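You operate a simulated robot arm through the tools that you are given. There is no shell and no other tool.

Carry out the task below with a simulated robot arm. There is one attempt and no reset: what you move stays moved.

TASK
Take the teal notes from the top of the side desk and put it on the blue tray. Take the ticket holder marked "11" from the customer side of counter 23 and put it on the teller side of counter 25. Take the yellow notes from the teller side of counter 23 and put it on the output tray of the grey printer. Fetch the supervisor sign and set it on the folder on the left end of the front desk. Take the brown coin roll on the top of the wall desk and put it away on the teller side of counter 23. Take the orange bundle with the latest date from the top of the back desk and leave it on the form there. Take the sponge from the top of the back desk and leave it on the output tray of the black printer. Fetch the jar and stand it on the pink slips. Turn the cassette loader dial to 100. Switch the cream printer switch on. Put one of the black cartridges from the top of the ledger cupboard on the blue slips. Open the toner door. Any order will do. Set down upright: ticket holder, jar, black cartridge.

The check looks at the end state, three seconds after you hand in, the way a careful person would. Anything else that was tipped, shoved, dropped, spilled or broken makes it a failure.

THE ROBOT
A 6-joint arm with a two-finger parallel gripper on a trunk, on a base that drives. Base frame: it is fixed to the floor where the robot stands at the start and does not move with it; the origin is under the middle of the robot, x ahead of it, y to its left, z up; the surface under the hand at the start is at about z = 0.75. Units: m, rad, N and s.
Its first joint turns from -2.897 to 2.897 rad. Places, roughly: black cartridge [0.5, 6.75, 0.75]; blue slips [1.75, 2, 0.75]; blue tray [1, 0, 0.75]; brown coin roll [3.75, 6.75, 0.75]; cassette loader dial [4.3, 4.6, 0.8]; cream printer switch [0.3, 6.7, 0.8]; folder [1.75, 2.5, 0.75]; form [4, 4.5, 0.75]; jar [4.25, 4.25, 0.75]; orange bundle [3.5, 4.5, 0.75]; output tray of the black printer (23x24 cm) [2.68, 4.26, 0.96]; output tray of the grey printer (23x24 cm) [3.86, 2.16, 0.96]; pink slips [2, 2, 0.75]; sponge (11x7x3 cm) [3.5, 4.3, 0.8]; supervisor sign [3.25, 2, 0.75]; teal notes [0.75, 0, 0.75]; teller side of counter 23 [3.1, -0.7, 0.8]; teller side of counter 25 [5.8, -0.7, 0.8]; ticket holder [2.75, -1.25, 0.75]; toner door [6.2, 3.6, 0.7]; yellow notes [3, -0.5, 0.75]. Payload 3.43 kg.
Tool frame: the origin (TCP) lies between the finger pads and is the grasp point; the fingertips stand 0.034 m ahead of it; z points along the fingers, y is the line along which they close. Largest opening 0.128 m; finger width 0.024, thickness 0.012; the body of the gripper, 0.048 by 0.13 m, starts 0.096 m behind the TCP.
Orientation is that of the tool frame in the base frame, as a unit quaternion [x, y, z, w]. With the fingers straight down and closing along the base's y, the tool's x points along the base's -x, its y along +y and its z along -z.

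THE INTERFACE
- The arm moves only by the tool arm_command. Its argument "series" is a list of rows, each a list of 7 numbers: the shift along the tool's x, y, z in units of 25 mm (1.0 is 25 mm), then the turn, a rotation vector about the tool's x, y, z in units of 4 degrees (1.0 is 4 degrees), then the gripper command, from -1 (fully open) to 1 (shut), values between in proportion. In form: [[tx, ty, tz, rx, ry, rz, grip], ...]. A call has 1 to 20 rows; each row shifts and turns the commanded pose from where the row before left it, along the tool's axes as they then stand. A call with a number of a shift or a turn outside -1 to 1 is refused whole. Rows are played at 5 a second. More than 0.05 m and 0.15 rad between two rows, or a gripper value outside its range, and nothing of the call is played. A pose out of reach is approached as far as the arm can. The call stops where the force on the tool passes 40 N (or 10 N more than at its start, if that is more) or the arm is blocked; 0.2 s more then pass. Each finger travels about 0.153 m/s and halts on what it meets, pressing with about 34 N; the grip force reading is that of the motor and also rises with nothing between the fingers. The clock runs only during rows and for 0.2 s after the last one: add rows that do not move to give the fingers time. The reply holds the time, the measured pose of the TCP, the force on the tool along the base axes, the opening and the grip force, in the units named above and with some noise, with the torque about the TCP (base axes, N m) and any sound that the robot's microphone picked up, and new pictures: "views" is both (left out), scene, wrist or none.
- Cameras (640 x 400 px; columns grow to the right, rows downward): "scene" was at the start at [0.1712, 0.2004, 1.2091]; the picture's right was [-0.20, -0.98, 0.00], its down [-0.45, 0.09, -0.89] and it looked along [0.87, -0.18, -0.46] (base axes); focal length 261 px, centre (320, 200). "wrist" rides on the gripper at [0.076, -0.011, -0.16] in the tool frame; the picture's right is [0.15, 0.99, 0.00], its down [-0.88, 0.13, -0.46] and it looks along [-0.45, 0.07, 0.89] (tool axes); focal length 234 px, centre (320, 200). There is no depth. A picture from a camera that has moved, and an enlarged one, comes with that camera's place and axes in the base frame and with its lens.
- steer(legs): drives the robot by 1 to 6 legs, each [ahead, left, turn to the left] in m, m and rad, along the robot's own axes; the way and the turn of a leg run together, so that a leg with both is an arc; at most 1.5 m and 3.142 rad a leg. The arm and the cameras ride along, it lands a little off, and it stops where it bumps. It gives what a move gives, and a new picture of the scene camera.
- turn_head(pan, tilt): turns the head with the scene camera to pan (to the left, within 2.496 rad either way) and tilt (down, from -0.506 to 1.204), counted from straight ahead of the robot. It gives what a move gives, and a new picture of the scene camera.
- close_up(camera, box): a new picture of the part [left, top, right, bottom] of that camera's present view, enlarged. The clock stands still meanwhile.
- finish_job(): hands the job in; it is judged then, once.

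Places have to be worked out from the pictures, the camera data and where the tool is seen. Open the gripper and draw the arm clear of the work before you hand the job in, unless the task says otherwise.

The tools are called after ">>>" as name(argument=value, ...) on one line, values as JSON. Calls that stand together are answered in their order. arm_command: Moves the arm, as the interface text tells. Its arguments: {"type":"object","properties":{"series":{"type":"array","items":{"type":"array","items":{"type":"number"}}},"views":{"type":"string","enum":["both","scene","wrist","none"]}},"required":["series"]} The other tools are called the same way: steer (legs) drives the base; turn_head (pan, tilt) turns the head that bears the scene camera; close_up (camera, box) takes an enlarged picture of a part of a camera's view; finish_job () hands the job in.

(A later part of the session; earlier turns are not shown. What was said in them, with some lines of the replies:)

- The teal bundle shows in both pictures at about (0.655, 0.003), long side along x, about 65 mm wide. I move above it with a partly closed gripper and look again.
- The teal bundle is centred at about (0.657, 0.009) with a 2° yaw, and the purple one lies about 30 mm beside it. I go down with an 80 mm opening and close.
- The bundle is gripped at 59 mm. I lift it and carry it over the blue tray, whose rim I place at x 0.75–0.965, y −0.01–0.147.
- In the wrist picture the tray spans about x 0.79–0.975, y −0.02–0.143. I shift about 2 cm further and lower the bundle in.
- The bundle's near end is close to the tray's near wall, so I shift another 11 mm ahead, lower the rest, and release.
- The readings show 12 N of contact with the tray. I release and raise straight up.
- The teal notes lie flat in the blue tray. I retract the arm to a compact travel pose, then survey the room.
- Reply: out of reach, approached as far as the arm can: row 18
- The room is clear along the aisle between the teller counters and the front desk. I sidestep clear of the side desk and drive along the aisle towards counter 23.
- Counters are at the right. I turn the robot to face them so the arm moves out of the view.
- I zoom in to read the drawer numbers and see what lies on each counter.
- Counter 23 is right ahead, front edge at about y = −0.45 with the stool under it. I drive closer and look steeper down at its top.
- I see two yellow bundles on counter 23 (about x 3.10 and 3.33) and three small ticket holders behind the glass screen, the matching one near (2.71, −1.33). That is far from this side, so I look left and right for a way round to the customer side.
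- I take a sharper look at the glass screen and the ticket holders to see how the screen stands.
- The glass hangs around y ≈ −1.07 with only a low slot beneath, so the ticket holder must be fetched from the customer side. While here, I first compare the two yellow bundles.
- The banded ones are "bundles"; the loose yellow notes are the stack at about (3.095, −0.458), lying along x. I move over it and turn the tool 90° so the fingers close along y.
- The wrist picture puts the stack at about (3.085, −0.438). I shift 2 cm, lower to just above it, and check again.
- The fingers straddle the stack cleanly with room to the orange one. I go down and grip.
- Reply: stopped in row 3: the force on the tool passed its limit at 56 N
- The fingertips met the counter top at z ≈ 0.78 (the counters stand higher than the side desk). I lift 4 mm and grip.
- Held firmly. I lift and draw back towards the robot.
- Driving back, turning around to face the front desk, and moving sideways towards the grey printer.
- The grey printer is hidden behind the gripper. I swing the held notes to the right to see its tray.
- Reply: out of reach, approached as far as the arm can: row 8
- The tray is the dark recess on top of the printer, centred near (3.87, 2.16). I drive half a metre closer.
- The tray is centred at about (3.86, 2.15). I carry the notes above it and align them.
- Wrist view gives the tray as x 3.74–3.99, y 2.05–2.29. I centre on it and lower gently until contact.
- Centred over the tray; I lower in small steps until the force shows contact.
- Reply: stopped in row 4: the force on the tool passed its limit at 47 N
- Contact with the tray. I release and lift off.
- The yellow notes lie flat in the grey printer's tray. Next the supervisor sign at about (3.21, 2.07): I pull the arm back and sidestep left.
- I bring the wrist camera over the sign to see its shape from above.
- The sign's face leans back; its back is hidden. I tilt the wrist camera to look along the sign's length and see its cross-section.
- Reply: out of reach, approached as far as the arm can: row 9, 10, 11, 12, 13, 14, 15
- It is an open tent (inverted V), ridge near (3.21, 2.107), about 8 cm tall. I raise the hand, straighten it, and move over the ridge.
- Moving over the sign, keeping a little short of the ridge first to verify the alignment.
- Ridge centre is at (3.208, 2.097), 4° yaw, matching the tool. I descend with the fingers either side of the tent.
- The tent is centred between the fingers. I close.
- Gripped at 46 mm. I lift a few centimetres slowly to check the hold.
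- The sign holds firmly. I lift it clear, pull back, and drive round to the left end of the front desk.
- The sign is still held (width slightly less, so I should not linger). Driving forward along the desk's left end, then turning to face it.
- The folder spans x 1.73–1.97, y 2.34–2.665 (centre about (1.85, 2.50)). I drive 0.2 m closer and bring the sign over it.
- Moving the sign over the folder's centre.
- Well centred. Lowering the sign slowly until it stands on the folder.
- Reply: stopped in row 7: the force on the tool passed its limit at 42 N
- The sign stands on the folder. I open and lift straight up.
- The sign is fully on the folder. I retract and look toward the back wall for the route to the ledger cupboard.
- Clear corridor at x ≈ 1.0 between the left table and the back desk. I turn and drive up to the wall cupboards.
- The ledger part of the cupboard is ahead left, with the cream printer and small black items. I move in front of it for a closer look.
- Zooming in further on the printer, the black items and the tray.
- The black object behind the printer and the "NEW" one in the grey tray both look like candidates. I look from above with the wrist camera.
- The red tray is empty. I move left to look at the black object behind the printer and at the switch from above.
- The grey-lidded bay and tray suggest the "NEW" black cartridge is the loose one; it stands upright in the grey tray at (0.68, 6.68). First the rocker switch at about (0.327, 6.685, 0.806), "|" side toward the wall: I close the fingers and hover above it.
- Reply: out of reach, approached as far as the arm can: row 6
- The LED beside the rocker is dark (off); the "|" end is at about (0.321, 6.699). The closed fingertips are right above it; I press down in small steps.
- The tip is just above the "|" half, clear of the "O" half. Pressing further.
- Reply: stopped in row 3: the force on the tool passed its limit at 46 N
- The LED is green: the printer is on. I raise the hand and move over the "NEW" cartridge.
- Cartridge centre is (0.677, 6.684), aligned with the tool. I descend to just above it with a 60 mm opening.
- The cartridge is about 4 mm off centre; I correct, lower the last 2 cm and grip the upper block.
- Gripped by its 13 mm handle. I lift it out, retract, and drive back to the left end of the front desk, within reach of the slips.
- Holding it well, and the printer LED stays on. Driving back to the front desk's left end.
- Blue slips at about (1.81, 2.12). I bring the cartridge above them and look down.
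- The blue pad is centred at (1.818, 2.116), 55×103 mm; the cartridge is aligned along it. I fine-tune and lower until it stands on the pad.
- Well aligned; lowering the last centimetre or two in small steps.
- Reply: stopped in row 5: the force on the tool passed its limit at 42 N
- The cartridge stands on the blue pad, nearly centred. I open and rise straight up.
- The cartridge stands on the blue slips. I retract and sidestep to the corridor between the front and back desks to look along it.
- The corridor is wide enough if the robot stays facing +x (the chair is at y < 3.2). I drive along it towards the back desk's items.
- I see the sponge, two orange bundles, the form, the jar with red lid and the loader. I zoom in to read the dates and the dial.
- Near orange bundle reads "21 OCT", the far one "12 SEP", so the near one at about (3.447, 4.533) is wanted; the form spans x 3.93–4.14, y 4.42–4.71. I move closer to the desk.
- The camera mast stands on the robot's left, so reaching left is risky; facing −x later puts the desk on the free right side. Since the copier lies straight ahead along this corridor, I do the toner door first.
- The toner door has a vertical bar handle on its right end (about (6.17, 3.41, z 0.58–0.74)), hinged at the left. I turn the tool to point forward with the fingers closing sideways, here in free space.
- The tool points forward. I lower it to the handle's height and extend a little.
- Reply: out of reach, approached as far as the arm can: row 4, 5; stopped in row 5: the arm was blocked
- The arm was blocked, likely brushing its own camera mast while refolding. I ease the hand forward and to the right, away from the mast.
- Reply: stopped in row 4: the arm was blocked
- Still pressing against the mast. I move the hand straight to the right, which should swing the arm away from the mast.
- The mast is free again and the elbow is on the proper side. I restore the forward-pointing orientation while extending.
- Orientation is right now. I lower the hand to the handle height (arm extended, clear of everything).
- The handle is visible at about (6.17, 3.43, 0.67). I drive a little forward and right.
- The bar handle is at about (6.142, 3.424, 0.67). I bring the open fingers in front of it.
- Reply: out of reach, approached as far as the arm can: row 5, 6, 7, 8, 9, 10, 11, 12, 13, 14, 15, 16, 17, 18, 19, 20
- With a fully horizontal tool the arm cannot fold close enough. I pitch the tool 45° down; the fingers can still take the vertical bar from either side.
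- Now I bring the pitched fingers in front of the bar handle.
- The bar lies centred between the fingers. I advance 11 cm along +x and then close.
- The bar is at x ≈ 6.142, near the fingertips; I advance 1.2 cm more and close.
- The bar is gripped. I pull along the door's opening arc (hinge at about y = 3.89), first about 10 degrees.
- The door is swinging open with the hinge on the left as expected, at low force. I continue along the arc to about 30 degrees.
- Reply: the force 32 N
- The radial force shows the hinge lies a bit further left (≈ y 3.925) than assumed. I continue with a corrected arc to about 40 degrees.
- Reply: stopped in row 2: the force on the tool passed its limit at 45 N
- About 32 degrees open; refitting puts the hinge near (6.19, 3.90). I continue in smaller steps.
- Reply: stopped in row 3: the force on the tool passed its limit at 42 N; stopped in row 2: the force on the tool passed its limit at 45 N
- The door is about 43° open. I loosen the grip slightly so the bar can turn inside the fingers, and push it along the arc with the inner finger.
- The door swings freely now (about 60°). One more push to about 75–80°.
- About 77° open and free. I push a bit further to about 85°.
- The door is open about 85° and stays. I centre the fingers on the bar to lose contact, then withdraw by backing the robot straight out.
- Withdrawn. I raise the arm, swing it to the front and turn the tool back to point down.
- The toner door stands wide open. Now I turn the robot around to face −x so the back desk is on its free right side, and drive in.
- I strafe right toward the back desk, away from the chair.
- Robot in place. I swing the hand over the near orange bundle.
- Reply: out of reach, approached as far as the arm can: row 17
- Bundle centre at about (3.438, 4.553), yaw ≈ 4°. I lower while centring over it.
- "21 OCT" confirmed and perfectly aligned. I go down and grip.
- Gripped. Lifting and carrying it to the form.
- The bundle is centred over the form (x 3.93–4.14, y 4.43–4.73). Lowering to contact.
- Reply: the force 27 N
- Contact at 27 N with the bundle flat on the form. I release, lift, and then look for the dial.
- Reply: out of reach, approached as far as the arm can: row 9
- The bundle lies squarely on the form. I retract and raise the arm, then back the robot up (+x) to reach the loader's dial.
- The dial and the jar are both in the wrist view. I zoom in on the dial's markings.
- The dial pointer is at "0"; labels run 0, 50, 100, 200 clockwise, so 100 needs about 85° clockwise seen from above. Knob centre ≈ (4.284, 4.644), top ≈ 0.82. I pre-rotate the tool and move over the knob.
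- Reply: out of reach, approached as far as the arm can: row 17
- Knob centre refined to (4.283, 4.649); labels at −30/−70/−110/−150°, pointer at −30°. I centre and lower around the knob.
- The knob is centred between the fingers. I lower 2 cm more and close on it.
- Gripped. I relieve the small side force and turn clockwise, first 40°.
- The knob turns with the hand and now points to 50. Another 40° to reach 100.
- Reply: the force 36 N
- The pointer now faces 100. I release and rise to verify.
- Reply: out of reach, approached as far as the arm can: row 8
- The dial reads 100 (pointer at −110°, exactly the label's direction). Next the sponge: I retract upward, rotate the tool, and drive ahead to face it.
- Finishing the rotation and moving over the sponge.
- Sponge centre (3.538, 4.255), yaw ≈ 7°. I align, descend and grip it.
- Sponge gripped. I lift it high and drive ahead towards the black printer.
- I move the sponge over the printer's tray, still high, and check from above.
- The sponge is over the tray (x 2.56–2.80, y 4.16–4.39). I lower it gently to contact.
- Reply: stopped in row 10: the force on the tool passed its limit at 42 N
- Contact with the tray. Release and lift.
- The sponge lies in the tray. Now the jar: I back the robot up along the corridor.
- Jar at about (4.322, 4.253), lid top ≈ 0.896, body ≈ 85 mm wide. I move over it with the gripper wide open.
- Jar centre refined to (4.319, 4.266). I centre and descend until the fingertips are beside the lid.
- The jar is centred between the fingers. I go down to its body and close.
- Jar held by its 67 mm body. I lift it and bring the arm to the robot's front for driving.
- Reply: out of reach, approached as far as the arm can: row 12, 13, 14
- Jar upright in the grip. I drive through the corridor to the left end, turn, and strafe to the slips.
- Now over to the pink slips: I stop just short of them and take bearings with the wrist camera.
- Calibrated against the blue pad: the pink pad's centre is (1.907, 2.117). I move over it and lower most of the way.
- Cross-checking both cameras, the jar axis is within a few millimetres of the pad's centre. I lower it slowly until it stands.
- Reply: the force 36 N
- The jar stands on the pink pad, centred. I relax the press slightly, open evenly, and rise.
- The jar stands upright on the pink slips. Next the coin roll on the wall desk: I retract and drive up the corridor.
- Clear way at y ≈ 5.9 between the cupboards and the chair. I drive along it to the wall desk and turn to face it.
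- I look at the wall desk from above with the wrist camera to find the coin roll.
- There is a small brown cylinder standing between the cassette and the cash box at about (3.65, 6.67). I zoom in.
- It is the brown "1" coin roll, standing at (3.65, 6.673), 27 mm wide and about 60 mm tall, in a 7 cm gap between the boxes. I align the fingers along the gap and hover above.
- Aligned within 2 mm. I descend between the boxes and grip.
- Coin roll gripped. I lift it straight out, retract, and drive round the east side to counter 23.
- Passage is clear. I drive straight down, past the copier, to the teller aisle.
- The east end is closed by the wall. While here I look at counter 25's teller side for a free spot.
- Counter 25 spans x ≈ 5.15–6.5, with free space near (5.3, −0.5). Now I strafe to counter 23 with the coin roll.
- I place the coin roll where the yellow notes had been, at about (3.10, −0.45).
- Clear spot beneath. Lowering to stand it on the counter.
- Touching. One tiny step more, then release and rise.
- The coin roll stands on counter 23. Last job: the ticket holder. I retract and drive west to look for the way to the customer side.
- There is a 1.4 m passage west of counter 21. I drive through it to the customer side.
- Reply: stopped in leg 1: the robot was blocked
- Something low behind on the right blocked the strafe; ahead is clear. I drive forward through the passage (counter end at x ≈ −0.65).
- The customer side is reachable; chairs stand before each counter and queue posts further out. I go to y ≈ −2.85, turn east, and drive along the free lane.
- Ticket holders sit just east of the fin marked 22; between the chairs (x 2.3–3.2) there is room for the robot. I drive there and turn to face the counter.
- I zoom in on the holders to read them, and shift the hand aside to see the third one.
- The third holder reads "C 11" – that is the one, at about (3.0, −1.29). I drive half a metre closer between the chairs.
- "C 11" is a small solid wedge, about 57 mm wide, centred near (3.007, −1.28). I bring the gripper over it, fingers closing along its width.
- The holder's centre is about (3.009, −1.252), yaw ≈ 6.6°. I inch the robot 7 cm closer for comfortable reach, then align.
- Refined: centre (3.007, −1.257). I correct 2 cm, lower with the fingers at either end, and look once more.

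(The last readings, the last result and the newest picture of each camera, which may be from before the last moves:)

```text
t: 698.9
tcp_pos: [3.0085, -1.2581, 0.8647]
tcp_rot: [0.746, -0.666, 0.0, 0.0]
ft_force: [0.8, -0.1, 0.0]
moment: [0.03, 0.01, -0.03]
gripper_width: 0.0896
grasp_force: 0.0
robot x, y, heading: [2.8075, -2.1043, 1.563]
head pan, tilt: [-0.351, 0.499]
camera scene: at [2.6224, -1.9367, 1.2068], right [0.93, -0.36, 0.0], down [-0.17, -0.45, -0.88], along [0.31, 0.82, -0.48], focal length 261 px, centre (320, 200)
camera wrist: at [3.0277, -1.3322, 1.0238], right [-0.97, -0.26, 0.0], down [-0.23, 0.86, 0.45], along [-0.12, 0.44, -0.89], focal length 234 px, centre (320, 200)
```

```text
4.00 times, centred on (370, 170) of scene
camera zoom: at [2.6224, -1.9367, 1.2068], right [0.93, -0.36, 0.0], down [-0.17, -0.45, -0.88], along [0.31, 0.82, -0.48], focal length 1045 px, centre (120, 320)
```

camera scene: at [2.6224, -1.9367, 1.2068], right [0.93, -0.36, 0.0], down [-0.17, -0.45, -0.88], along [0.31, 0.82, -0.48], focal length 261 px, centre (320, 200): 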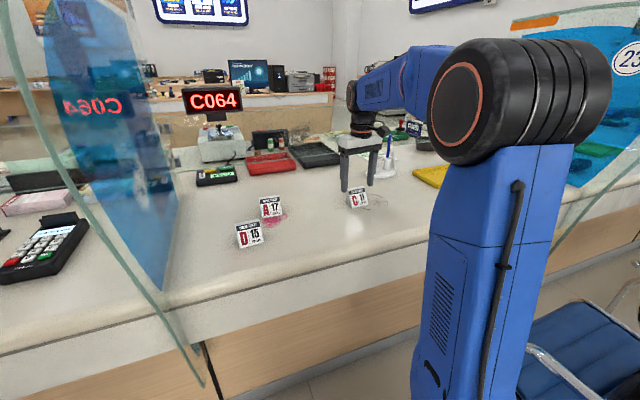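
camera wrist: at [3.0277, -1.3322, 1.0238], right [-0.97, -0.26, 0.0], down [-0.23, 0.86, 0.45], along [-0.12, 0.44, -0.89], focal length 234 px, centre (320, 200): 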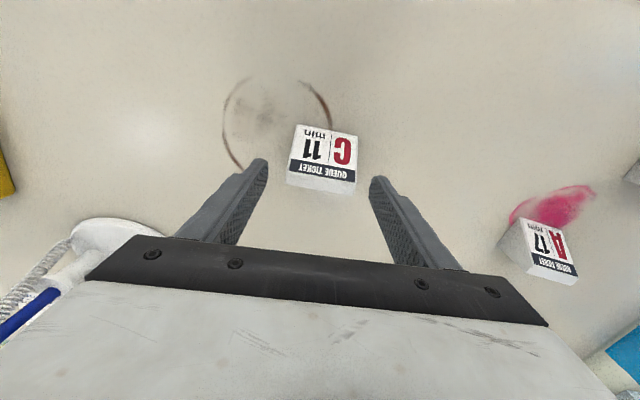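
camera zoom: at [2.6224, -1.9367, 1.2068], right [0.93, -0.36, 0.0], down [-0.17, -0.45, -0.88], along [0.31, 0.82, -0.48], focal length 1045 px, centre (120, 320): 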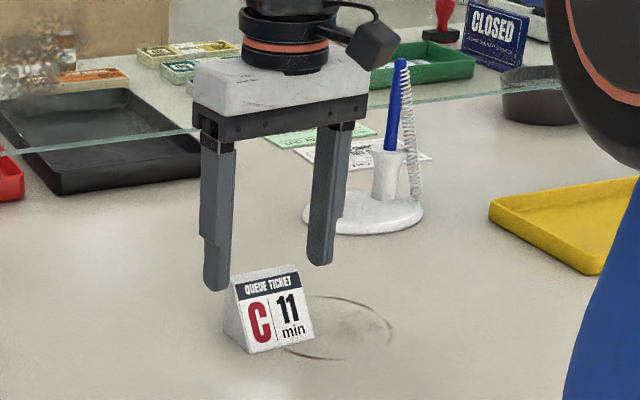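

The holder sits between the fingers, centred within 5 mm. I lower and grip its ends.

>>> arm_command(series=[[-0.15, 0, 0.8, 0, 0, 0, -0.4], [0, 0, 0.6, 0, 0, 0, -0.4], [0, 0, 0.25, 0, 0, 0, -0.4], [0, 0, 0, 0, 0, 0, -0.4], [0, 0, 0, 0, 0, 0, 0.2], [0, 0, 0, 0, 0, 0, 1], [0, 0, 0, 0, 0, 0, 1], [0, 0, 0, 0, 0, 0, 1]])

>>> close_up(camera="scene", box=[290, 120, 450, 220])

```text
t: 700.7
tcp_pos: [3.0084, -1.2544, 0.8219]
tcp_rot: [0.745, -0.667, 0.001, 0.001]
ft_force: [0.7, 0.1, 0.2]
moment: [0.0, -0.02, -0.02]
gripper_width: 0.0637
grasp_force: 34.3
robot x, y, heading: [2.8077, -2.1042, 1.557]
head pan, tilt: [-0.351, 0.499]
camera scene: at [2.6224, -1.9366, 1.2068], right [0.93, -0.36, 0.0], down [-0.17, -0.45, -0.88], along [0.31, 0.82, -0.48], focal length 261 px, centre (320, 200)
camera wrist: at [3.0271, -1.3275, 0.9821], right [-0.97, -0.26, 0.0], down [-0.23, 0.86, 0.45], along [-0.12, 0.44, -0.89], focal length 234 px, centre (320, 200)
```

scene: 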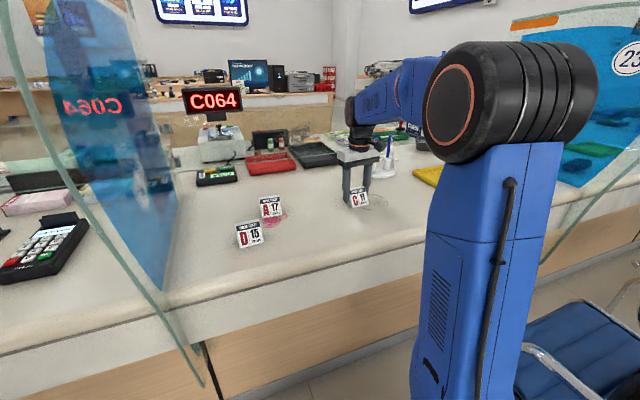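
wrist: 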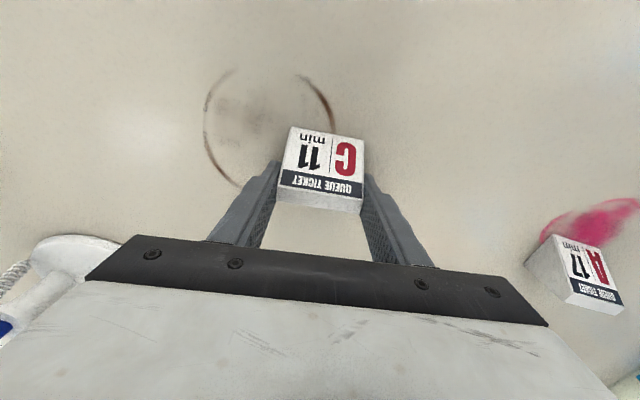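

```text
4.00 times, centred on (370, 170) of scene
camera zoom: at [2.6224, -1.9366, 1.2068], right [0.93, -0.36, 0.0], down [-0.17, -0.45, -0.88], along [0.31, 0.82, -0.48], focal length 1045 px, centre (120, 320)
```

zoom: 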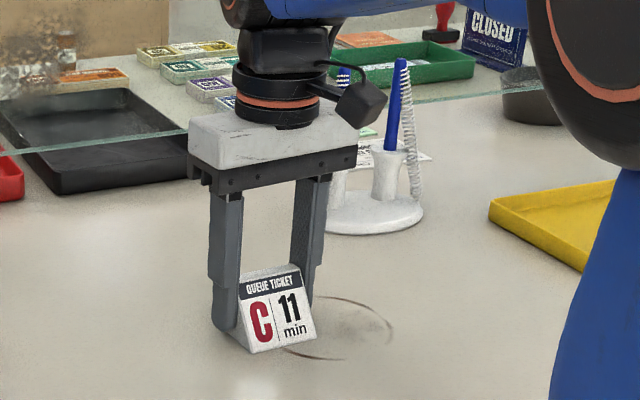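

Gripped at both ends. I lift, pull back over the counter edge, and then drive the way back.

>>> arm_command(series=[[0, 0, -0.5, 0, 0, 0, 1], [0, 0, -1, 0, 0, 0, 1], [0, 0, -1, 0, 0, 0, 1], [0, 0, -1, 0, 0, 0, 1], [0, 0, -1, 0, 0, 0, 1], [0, 0, -1, 0, 0, 0, 1], [1, 0, -0.4, 0, 0, 0, 1], [1, 0, -0.4, 0, 0, 0, 1], [1, 0, -0.4, 0, 0, 0, 1], [1, 0, -0.4, 0, 0, 0, 1], [1, 0, -0.4, 0, 0, 0, 1], [1, 0, -0.4, 0, 0, 0, 1], [1, 0, -0.4, 0, 0, 0, 1], [1, 0, -0.4, 0, 0, 0, 1], [1, 0.5, -0.4, 0, 0, 0, 1], [1, 0.5, -0.4, 0, 0, 0, 1], [1, 0.5, -0.4, 0, 0, 0, 1], [1, 0.5, 0, 0, 0, 0, 1], [1, 0.5, 0, 0, 0, 0, 1]])

```text
t: 704.7
tcp_pos: [2.9822, -1.5846, 1.0712]
tcp_rot: [0.745, -0.667, 0.001, 0.001]
ft_force: [0.5, 0.3, -1.0]
moment: [-0.05, 0.05, 0.03]
gripper_width: 0.0635
grasp_force: 34.5
robot x, y, heading: [2.8073, -2.1006, 1.557]
head pan, tilt: [-0.351, 0.499]
camera scene: at [2.6225, -1.9364, 1.2068], right [0.93, -0.36, 0.0], down [-0.17, -0.45, -0.88], along [0.31, 0.82, -0.48], focal length 261 px, centre (320, 200)
camera wrist: at [3.0016, -1.6576, 1.2312], right [-0.97, -0.26, 0.0], down [-0.23, 0.86, 0.45], along [-0.12, 0.44, -0.89], focal length 234 px, centre (320, 200)
```

scene: 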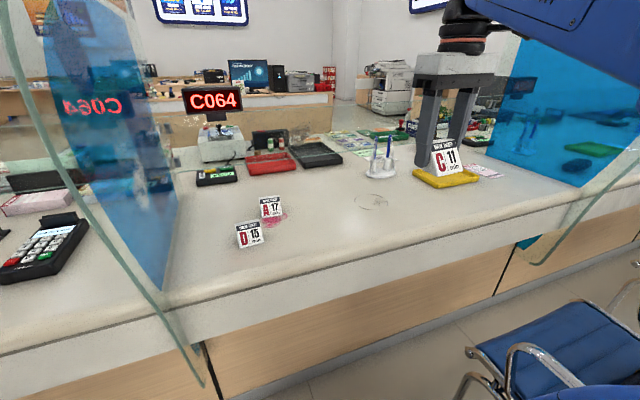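
wrist: 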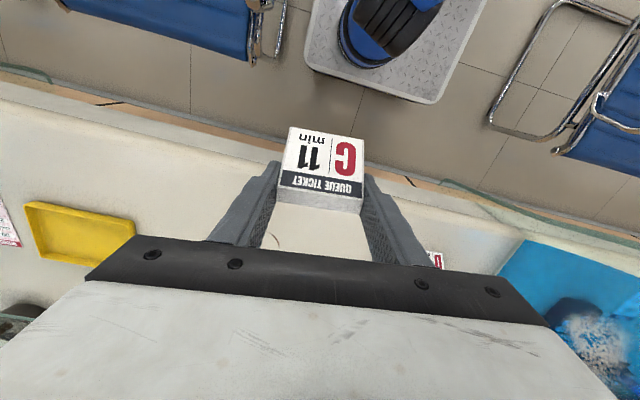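

Secure. I back out between the chairs, turn east-facing and reverse along the known free lane.

>>> steer(legs=[[-0.56, 0.1, 0], [0, 0, -1.545], [-1.5, 0, 0], [-1.5, 0, 0], [-0.7, 0, 0]])

```text
t: 729.2
tcp_pos: [-0.4701, -2.9608, 1.0708]
tcp_rot: [-0.094, 0.996, 0.0, -0.001]
ft_force: [0.2, 0.4, -1.3]
moment: [-0.01, -0.02, -0.01]
gripper_width: 0.0634
grasp_force: 34.2
robot x, y, heading: [-1.0004, -2.8288, 0.065]
head pan, tilt: [-0.351, 0.499]
camera scene: at [-0.8465, -2.6284, 1.2068], right [-0.28, -0.96, 0.0], down [-0.46, 0.14, -0.88], along [0.84, -0.25, -0.48], focal length 261 px, centre (320, 200)
```

scene: 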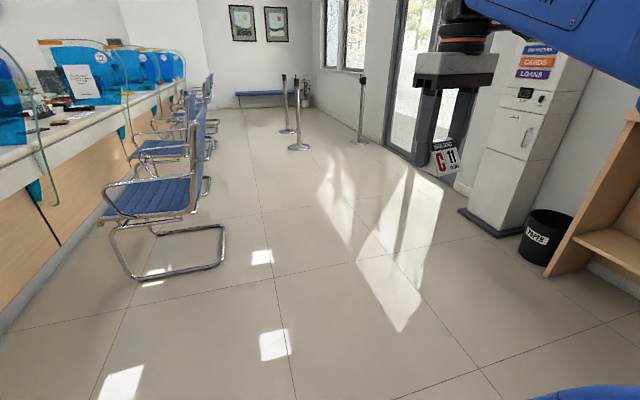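

Now I turn north and drive back through the passage, keeping x ≈ −1.08.

>>> steer(legs=[[0, 0, 1.525], [0, 0.06, 0], [1.5, 0, 0]])

>>> turn_head(pan=0.0, tilt=0.3)

```text
t: 740.9
tcp_pos: [-0.9507, -0.8183, 1.0711]
tcp_rot: [0.76, -0.65, 0.0, 0.001]
ft_force: [-0.5, 0.9, -0.5]
moment: [0.01, -0.01, -0.03]
gripper_width: 0.0632
grasp_force: 33.8
robot x, y, heading: [-1.0997, -1.3435, 1.604]
head pan, tilt: [-0.351, 0.499]
camera scene: at [-1.2941, -1.1862, 1.2068], right [0.95, -0.31, 0.0], down [-0.15, -0.45, -0.88], along [0.28, 0.83, -0.48], focal length 261 px, centre (320, 200)
```

scene: 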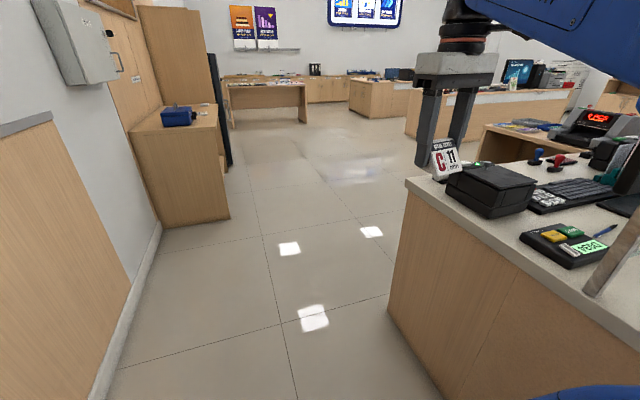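

```text
t: 741.7
tcp_pos: [-0.9516, -0.8184, 1.0714]
tcp_rot: [0.76, -0.649, 0.001, 0.0]
ft_force: [0.4, -0.1, -1.3]
moment: [-0.01, 0.03, 0.0]
gripper_width: 0.0633
grasp_force: 34.1
robot x, y, heading: [-1.1025, -1.3496, 1.603]
head pan, tilt: [0.0, 0.3]
camera scene: at [-1.3255, -1.1793, 1.2252], right [1.0, 0.03, 0.0], down [0.01, -0.3, -0.96], along [-0.03, 0.95, -0.3], focal length 261 px, centre (320, 200)
```

scene: 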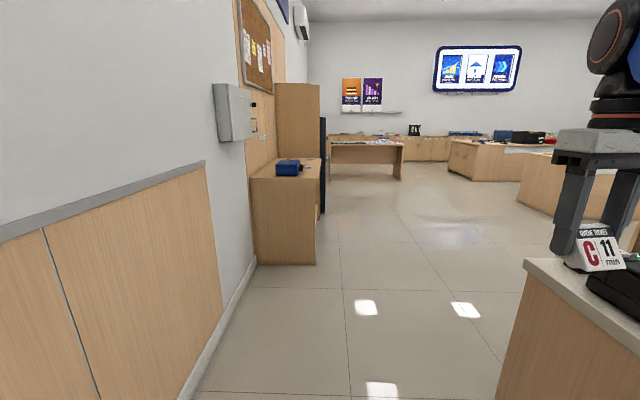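

Counter end at x ≈ −0.69, shelf unit east face at x ≈ −1.42 beyond y = 0.85. I correct the heading slightly and continue north.

>>> steer(legs=[[0, 0, -0.06], [1.25, 0, 0], [1.3, 0, 0]])

```text
t: 754.6
tcp_pos: [-0.8081, 1.7098, 1.0709]
tcp_rot: [0.73, -0.684, 0.001, 0.001]
ft_force: [0.5, 0.6, -0.3]
moment: [0.02, 0.01, 0.05]
gripper_width: 0.0635
grasp_force: 33.6
robot x, y, heading: [-1.0104, 1.1996, 1.512]
head pan, tilt: [0.0, 0.3]
camera scene: at [-1.2143, 1.3848, 1.2252], right [1.0, -0.06, 0.0], down [-0.02, -0.3, -0.96], along [0.06, 0.95, -0.3], focal length 261 px, centre (320, 200)
```

scene: 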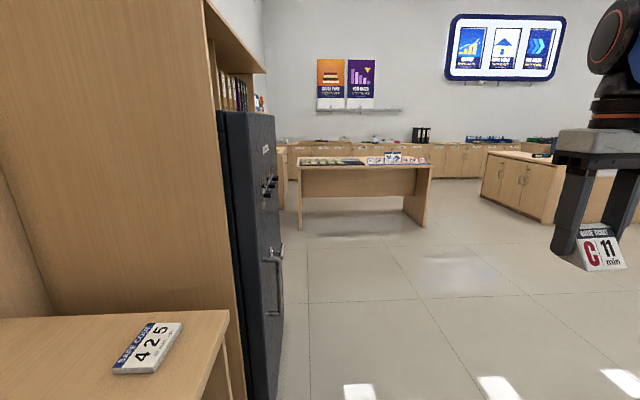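

I strafe clear of the shelf, turn east, and drive along the aisle to counter 25.

>>> steer(legs=[[0, -0.55, 0], [0, 0, -1.5], [1.5, 0, 0], [1.5, 0, 0]])

```text
t: 775.4
tcp_pos: [3.0654, 1.0698, 1.0722]
tcp_rot: [-0.075, 0.997, 0.001, 0.0]
ft_force: [0.5, 0.2, 0.2]
moment: [-0.02, 0.0, 0.03]
gripper_width: 0.0634
grasp_force: 33.7
robot x, y, heading: [2.5433, 1.2258, 0.019]
head pan, tilt: [0.0, 0.3]
camera scene: at [2.7092, 1.4483, 1.2252], right [0.02, -1.0, 0.0], down [-0.3, -0.01, -0.96], along [0.95, 0.02, -0.3], focal length 261 px, centre (320, 200)
```

scene: 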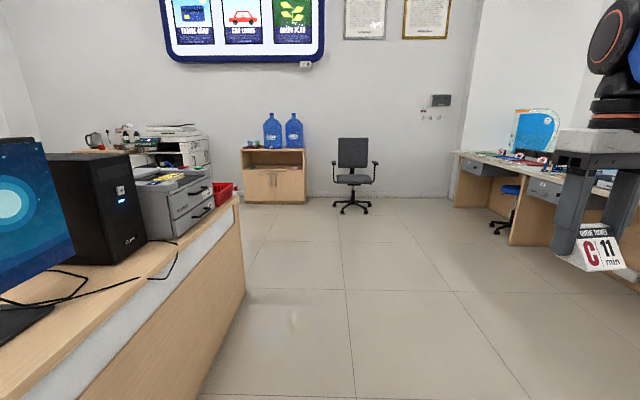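

>>> steer(legs=[[1.5, 0, 0], [0.85, 0, 0], [0, 0, -1.59], [0.5, 0.3, 0]])

>>> turn_head(pan=0.0, tilt=0.35)

```text
t: 793.7
tcp_pos: [5.0817, 0.2898, 1.0717]
tcp_rot: [0.644, 0.765, 0.001, 0.0]
ft_force: [0.2, 0.3, -0.3]
moment: [0.0, -0.03, 0.02]
gripper_width: 0.0633
grasp_force: 33.9
robot x, y, heading: [5.2269, 0.8195, -1.524]
head pan, tilt: [0.0, 0.3]
camera scene: at [5.4561, 0.6524, 1.2252], right [-1.0, -0.04, 0.0], down [-0.01, 0.3, -0.96], along [0.04, -0.95, -0.3], focal length 261 px, centre (320, 200)
```

scene: 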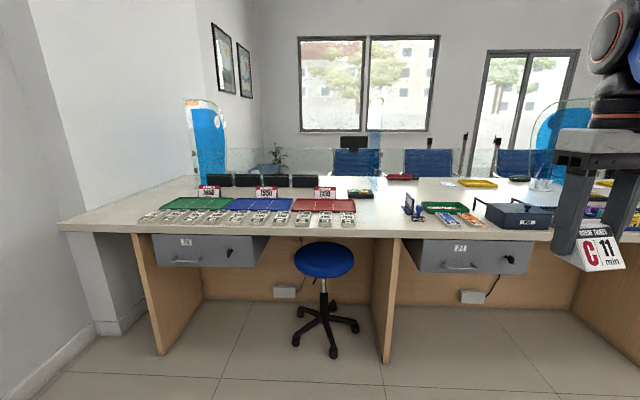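

```text
t: 794.4
tcp_pos: [5.0828, 0.2893, 1.071]
tcp_rot: [0.645, 0.764, 0.0, -0.001]
ft_force: [0.2, -0.4, 0.1]
moment: [0.01, 0.01, 0.01]
gripper_width: 0.0634
grasp_force: 33.7
robot x, y, heading: [5.2292, 0.8185, -1.527]
head pan, tilt: [0.0, 0.351]
camera scene: at [5.456, 0.6526, 1.2205], right [-1.0, -0.04, 0.0], down [-0.02, 0.34, -0.94], along [0.04, -0.94, -0.34], focal length 261 px, centre (320, 200)
```

scene: 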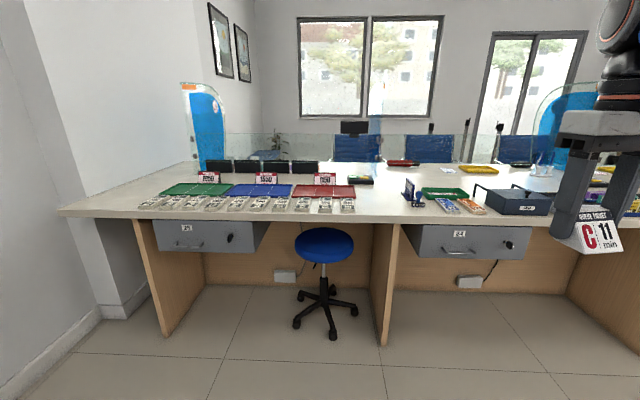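

Free spot on counter 25's teller side: around (5.25, −0.62), between the fin line at x ≈ 5.13 and the red mat at x ≈ 5.33. I drive closer.

>>> steer(legs=[[0.6, 0.04, -0.04]])

>>> turn_head(pan=-0.15, tilt=0.5)

>>> close_up(camera="wrist", box=[0, 0, 640, 400])

```text
t: 797.8
tcp_pos: [5.1169, -0.3186, 1.0715]
tcp_rot: [0.659, 0.752, 0.0, -0.001]
ft_force: [-0.5, -0.7, -0.1]
moment: [0.02, 0.01, -0.01]
gripper_width: 0.0635
grasp_force: 33.6
robot x, y, heading: [5.2851, 0.2002, -1.563]
head pan, tilt: [0.0, 0.351]
camera scene: at [5.5049, 0.0306, 1.2205], right [-1.0, -0.01, 0.0], down [0.0, 0.34, -0.94], along [0.01, -0.94, -0.34], focal length 261 px, centre (320, 200)
```

scene: 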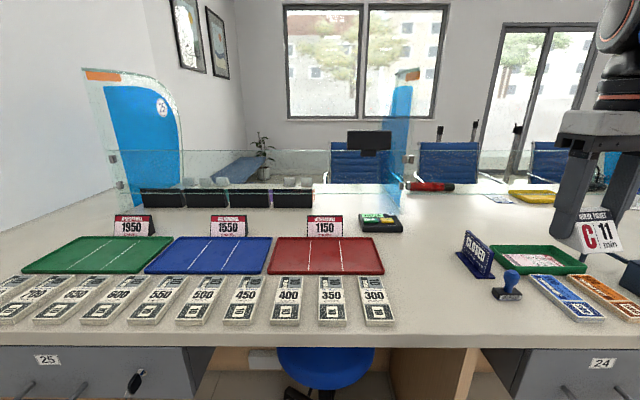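

```text
t: 798.5
tcp_pos: [5.1173, -0.3192, 1.0698]
tcp_rot: [0.659, 0.752, 0.001, -0.001]
ft_force: [-0.6, -0.1, -0.7]
moment: [0.03, -0.01, -0.03]
gripper_width: 0.0634
grasp_force: 34.0
robot x, y, heading: [5.2829, 0.201, -1.567]
head pan, tilt: [-0.15, 0.499]
camera scene: at [5.4913, 0.0336, 1.2069], right [-0.99, 0.14, 0.0], down [0.07, 0.47, -0.88], along [-0.13, -0.87, -0.48], focal length 261 px, centre (320, 200)
```

scene: 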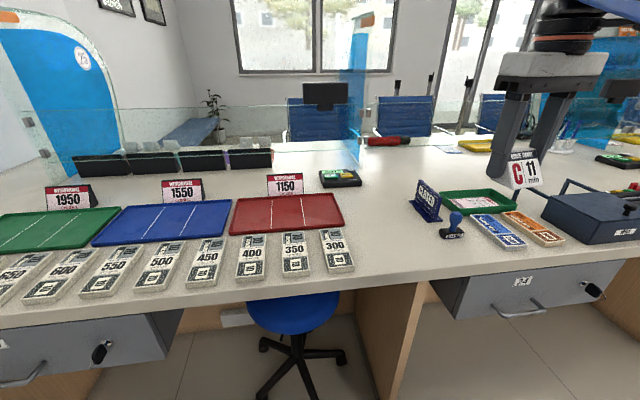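

```text
1.00 times, centred on (320, 200) of wrist (not enlarged: the box is as wide or as high as the picture)
camera zoom: at [5.096, -0.2447, 1.2315], right [0.96, 0.27, 0.0], down [0.24, -0.86, 0.45], along [0.12, -0.44, -0.89], focal length 234 px, centre (320, 200)
```

zoom: 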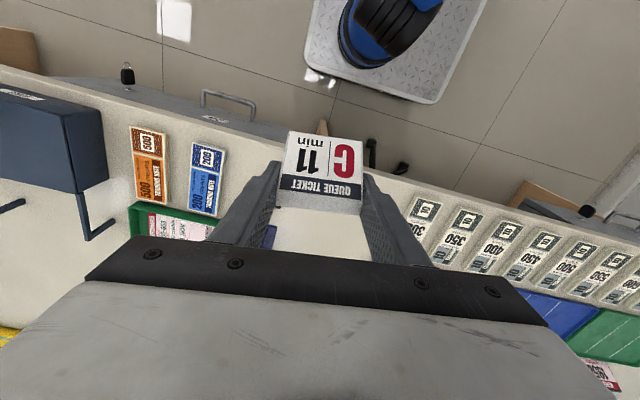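

I align the holder and move over (5.24, −0.62).

>>> arm_command(series=[[0, 0, 0, 0, 0, 0.95, 1], [0, 0, 0, 0, 0, 0.95, 1], [-1, 0.41, 0.2, 0, 0, 0, 1], [-1, 0.41, 0.2, 0, 0, 0, 1], [-1, 0.41, 0.2, 0, 0, 0, 1], [-1, 0.41, 0.2, 0, 0, 0, 1], [-1, 0.41, 0.2, 0, 0, 0, 1], [-1, 0.41, 0.2, 0, 0, 0, 1], [-1, 0.41, 0.2, 0, 0, 0, 1], [-1, 0.41, 0.2, 0, 0, 0, 1], [-1, 0.41, 0.2, 0, 0, 0, 1], [-1, 0.41, 0.2, 0, 0, 0, 1], [-1, 0.41, 0.2, 0, 0, 0, 1], [-1, 0.41, 0.2, 0, 0, 0, 1], [0, 0, 1, 0, 0, 0, 1], [0, 0, 1, 0, 0, 0, 1], [0, 0, 1, 0, 0, 0, 1], [0, 0, 0, 0, 0, 0, 1]])

>>> close_up(camera="scene", box=[300, 120, 460, 260])

```text
t: 802.3
tcp_pos: [5.2384, -0.6198, 0.9334]
tcp_rot: [0.708, 0.706, 0.001, -0.001]
ft_force: [0.3, -0.7, -0.8]
moment: [-0.03, -0.01, -0.01]
gripper_width: 0.0632
grasp_force: 33.6
robot x, y, heading: [5.2783, 0.2013, -1.566]
head pan, tilt: [-0.15, 0.499]
camera scene: at [5.4913, 0.0336, 1.2068], right [-0.99, 0.14, 0.0], down [0.07, 0.47, -0.88], along [-0.13, -0.87, -0.48], focal length 261 px, centre (320, 200)
camera wrist: at [5.228, -0.5437, 1.0938], right [0.99, 0.14, 0.0], down [0.13, -0.88, 0.45], along [0.07, -0.45, -0.89], focal length 234 px, centre (320, 200)
```

scene: 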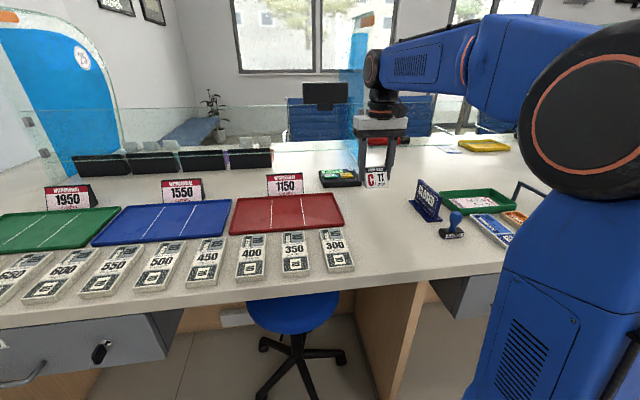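
wrist: 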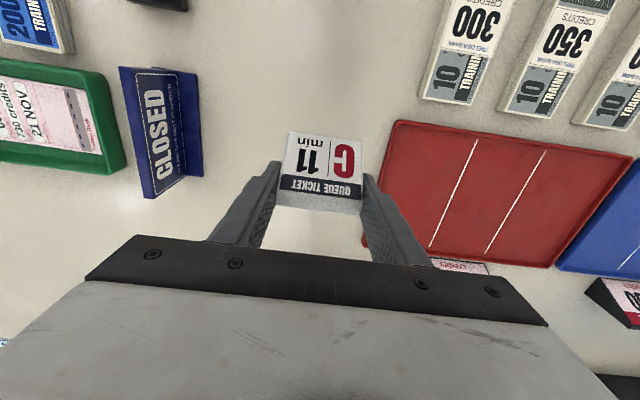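

```text
2.86 times, centred on (380, 190) of scene
camera zoom: at [5.4913, 0.0336, 1.2068], right [-0.99, 0.14, 0.0], down [0.07, 0.47, -0.88], along [-0.13, -0.87, -0.48], focal length 747 px, centre (149, 229)
```

zoom: 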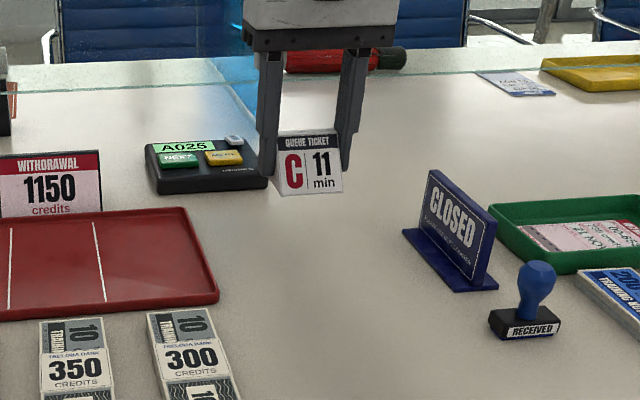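

The spot below is free on all sides. I lower the holder onto the counter.

>>> arm_command(series=[[0, 0.2, 1, 0, 0, 0, 1], [0, 0, 1, 0, 0, 0, 1], [0, 0, 1, 0, 0, 0, 1], [0, 0, 0.8, 0, 0, 0, 1], [0, 0, 0.15, 0, 0, 0, 1], [0, 0, 0.15, 0, 0, 0, 1], [0, 0, 0.12, 0, 0, 0, 1], [0, 0, 0, 0, 0, 0, 1]], views="none")

>>> close_up(camera="scene", box=[300, 120, 460, 260])

```text
t: 804.1
tcp_pos: [5.2442, -0.6186, 0.8288]
tcp_rot: [0.707, 0.707, 0.0, 0.0]
ft_force: [-1.0, -0.3, -0.3]
moment: [-0.02, 0.02, -0.02]
gripper_width: 0.0632
grasp_force: 34.3
robot x, y, heading: [5.2808, 0.2095, -1.566]
head pan, tilt: [-0.15, 0.499]
```

```text
2.86 times, centred on (380, 190) of scene
camera zoom: at [5.4913, 0.0336, 1.2068], right [-0.99, 0.14, 0.0], down [0.07, 0.47, -0.88], along [-0.13, -0.87, -0.48], focal length 747 px, centre (149, 229)
```

zoom: 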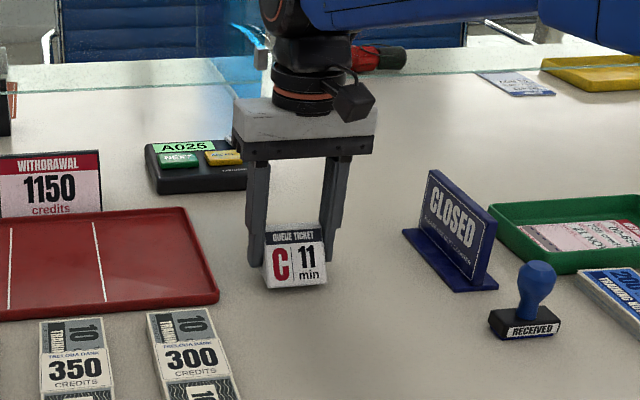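

>>> arm_command(series=[[0, 0, 0.1, 0, 0, 0, 1], [0, 0, 0.1, 0, 0, 0, 1], [0, 0, 0.1, 0, 0, 0, 1], [0, 0, 0, 0, 0, 0, 1]], views="none")

```text
t: 805.1
tcp_pos: [5.2445, -0.6186, 0.822]
tcp_rot: [0.708, 0.707, 0.001, -0.001]
ft_force: [-0.1, -0.2, 0.1]
moment: [0.01, 0.01, 0.0]
gripper_width: 0.0633
grasp_force: 33.6
robot x, y, heading: [5.282, 0.2056, -1.569]
head pan, tilt: [-0.15, 0.499]
```

>>> arm_command(series=[[0, 0, 0.08, 0, 0, 0, 1], [0, 0, 0.08, 0, 0, 0, 1], [0, 0, 0, 0, 0, 0, 1]], views="none")

>>> close_up(camera="scene", box=[300, 120, 460, 260])

```text
t: 805.9
tcp_pos: [5.2437, -0.6181, 0.8205]
tcp_rot: [0.708, 0.706, 0.0, 0.001]
ft_force: [-4.6, -4.4, 32.6]
moment: [-0.19, 0.08, 0.06]
gripper_width: 0.0635
grasp_force: 33.9
robot x, y, heading: [5.2856, 0.2052, -1.567]
head pan, tilt: [-0.15, 0.499]
```

```text
2.86 times, centred on (380, 190) of scene
camera zoom: at [5.4912, 0.0344, 1.207], right [-0.99, 0.14, 0.0], down [0.07, 0.47, -0.88], along [-0.13, -0.87, -0.48], focal length 747 px, centre (149, 229)
```

zoom: 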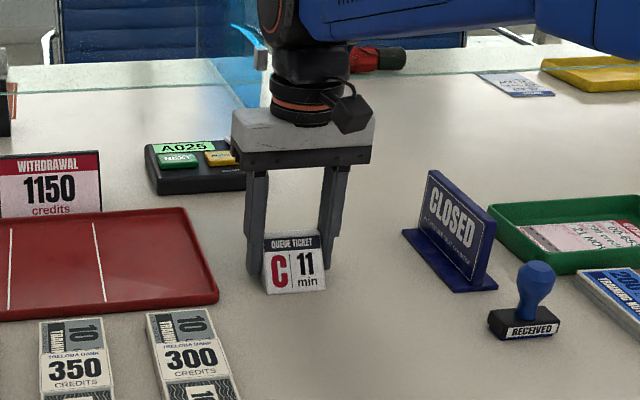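

Firm contact (33 N), holder upright. I open, rise and retract.

>>> arm_command(series=[[0, 0, -0.06, 0, 0, 0, 1], [0, 0, 0, 0, 0, 0, -0.2], [0, 0, 0, 0, 0, 0, -0.3], [0, 0, 0, 0, 0, 0, -0.3], [0, 0, -0.5, 0, 0, 0, -0.3], [0, 0, -1, 0, 0, 0, -0.3], [0, 0, -1, 0, 0, 0, -0.3], [0, 0, -1, 0, 0, 0, -0.3], [0, 0, -1, 0, 0, 0, -0.3], [0, 0, -1, 0, 0, 0, -0.3], [0, 0, -1, 0, 0, 0, -0.3], [0, 0, -1, 0, 0, 0, -0.3], [0.5, 0, -1, 0, 0, 0, -0.3], [1, 0, -0.5, 0, 0, 0, -0.3], [1, 0, 0, 0, 0, 0, -0.3], [1, 0, 0, 0, 0, 0, -0.3], [1, 0, 0, 0, 0, 0, -0.3], [1, 0, 0, 0, 0, 0, -0.3], [1, 0, 0, 0, 0, 0, -0.3], [1, 0, 0, 0, 0, 0, -0.3]])

>>> close_up(camera="scene", box=[300, 120, 460, 260])

```text
t: 810.1
tcp_pos: [5.2445, -0.4307, 1.0453]
tcp_rot: [0.707, 0.707, 0.001, -0.001]
ft_force: [0.3, 0.0, -0.4]
moment: [0.04, 0.0, 0.02]
gripper_width: 0.0835
grasp_force: 0.0
robot x, y, heading: [5.2811, 0.2006, -1.569]
head pan, tilt: [-0.15, 0.499]
camera scene: at [5.4913, 0.0335, 1.2068], right [-0.99, 0.14, 0.0], down [0.07, 0.47, -0.88], along [-0.13, -0.87, -0.48], focal length 261 px, centre (320, 200)
camera wrist: at [5.2332, -0.3558, 1.2049], right [0.99, 0.14, 0.0], down [0.13, -0.88, 0.45], along [0.07, -0.45, -0.89], focal length 234 px, centre (320, 200)
```

scene: 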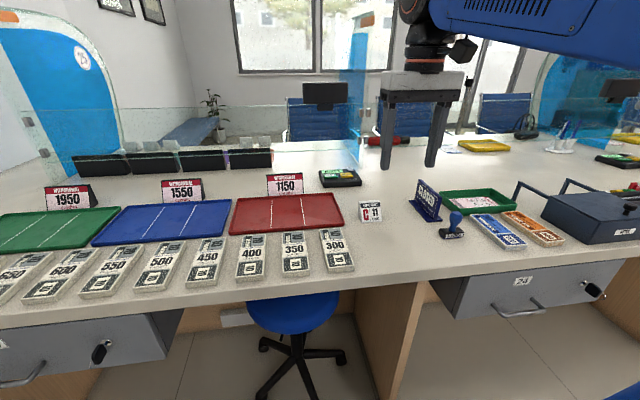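
wrist: 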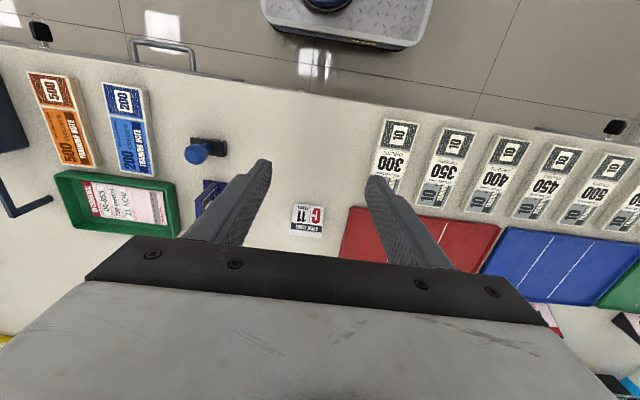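

```text
2.86 times, centred on (380, 190) of scene
camera zoom: at [5.4913, 0.0335, 1.2068], right [-0.99, 0.14, 0.0], down [0.07, 0.47, -0.88], along [-0.13, -0.87, -0.48], focal length 747 px, centre (149, 229)
```

zoom: 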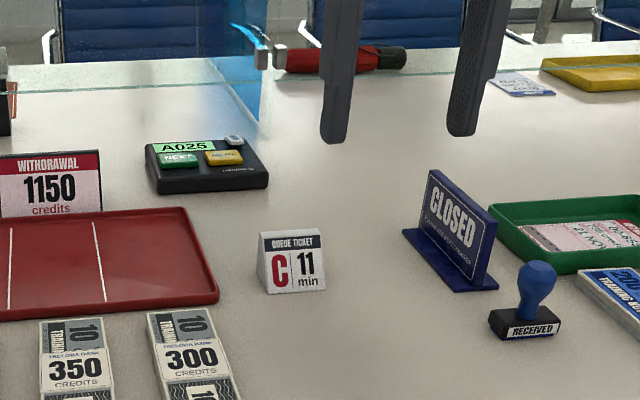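

The "C 11" holder stands upright on counter 25's teller side, well clear of its neighbours. All twelve tasks are done; I back the robot off so the arm is clear of the counter.

>>> steer(legs=[[-0.6, 0, 0]])

>>> close_up(camera="scene", box=[160, 80, 480, 280])

```text
t: 813.5
tcp_pos: [5.238, 0.1688, 1.0461]
tcp_rot: [0.711, 0.703, 0.0, -0.001]
ft_force: [0.4, -0.4, 0.8]
moment: [-0.02, 0.02, -0.03]
gripper_width: 0.0836
grasp_force: 0.1
robot x, y, heading: [5.2839, 0.8063, -1.575]
head pan, tilt: [-0.15, 0.499]
camera scene: at [5.4893, 0.6323, 1.2068], right [-0.99, 0.15, 0.0], down [0.07, 0.47, -0.88], along [-0.14, -0.87, -0.48], focal length 261 px, centre (320, 200)
```

scene: 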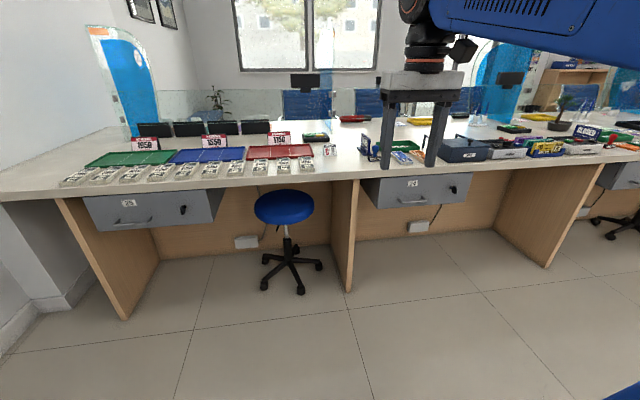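

```text
2.00 times, centred on (320, 180) of scene
camera zoom: at [5.4893, 0.6323, 1.2068], right [-0.99, 0.15, 0.0], down [0.07, 0.47, -0.88], along [-0.14, -0.87, -0.48], focal length 523 px, centre (320, 240)
```

zoom: 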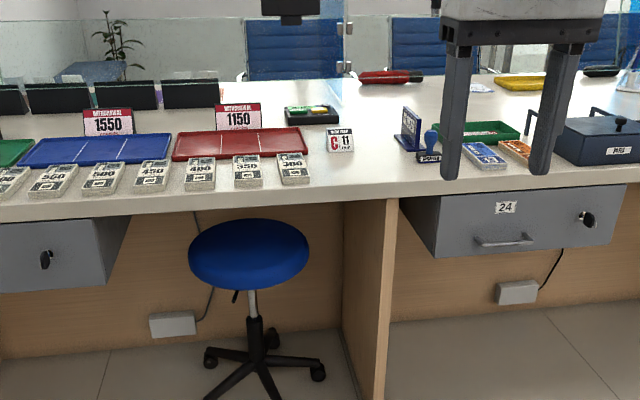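

The holder stands on counter 25's side of the dividing panel, the gripper is open and the arm is clear. I hand the job in.

>>> finish_job()

```text
The job is handed in.
```

I carried out all twelve tasks and handed the job in. I checked each one with the cameras as I finished it, but did not look over everything again at the end.

- **Teal notes:** lying flat in the blue tray.
- **Ticket holder "11":** standing upright on the teller side of counter 25. It is about 10 cm inside counter 25's side of the line between counters 24 and 25.
- **Yellow notes:** on the grey printer's output tray. I took the loose stack, not the banded bundle beside it.
- **Supervisor sign:** standing on the folder at the left end of the front desk.
- **Brown coin roll:** standing on the teller side of counter 23, where the yellow notes had been.
- **Orange bundle:** the one dated 21 Oct is on the form. The only other orange bundle I saw on that desk was dated 12 Sep.
- **Sponge:** on the black printer's output tray.
- **Jar:** standing upright on the pink slips. It is slightly wider than the pad, so it overhangs a few millimetres on each side.
- **Cassette loader dial:** set to 100.
- **Cream printer:** switched on, and its light is green.
- **Black cartridge:** the one labelled "NEW" is standing on the blue slips. I took the loose one from the grey tray and left the small lidded box beside it closed.
- **Toner door:** open to about 85 degrees.

Two bumps happened along the way. The arm pressed briefly against the robot's own camera mast near the copier. The base was also stopped once while moving sideways, apparently against the shelf unit by the west wall. I saw nothing moved or tipped either time.
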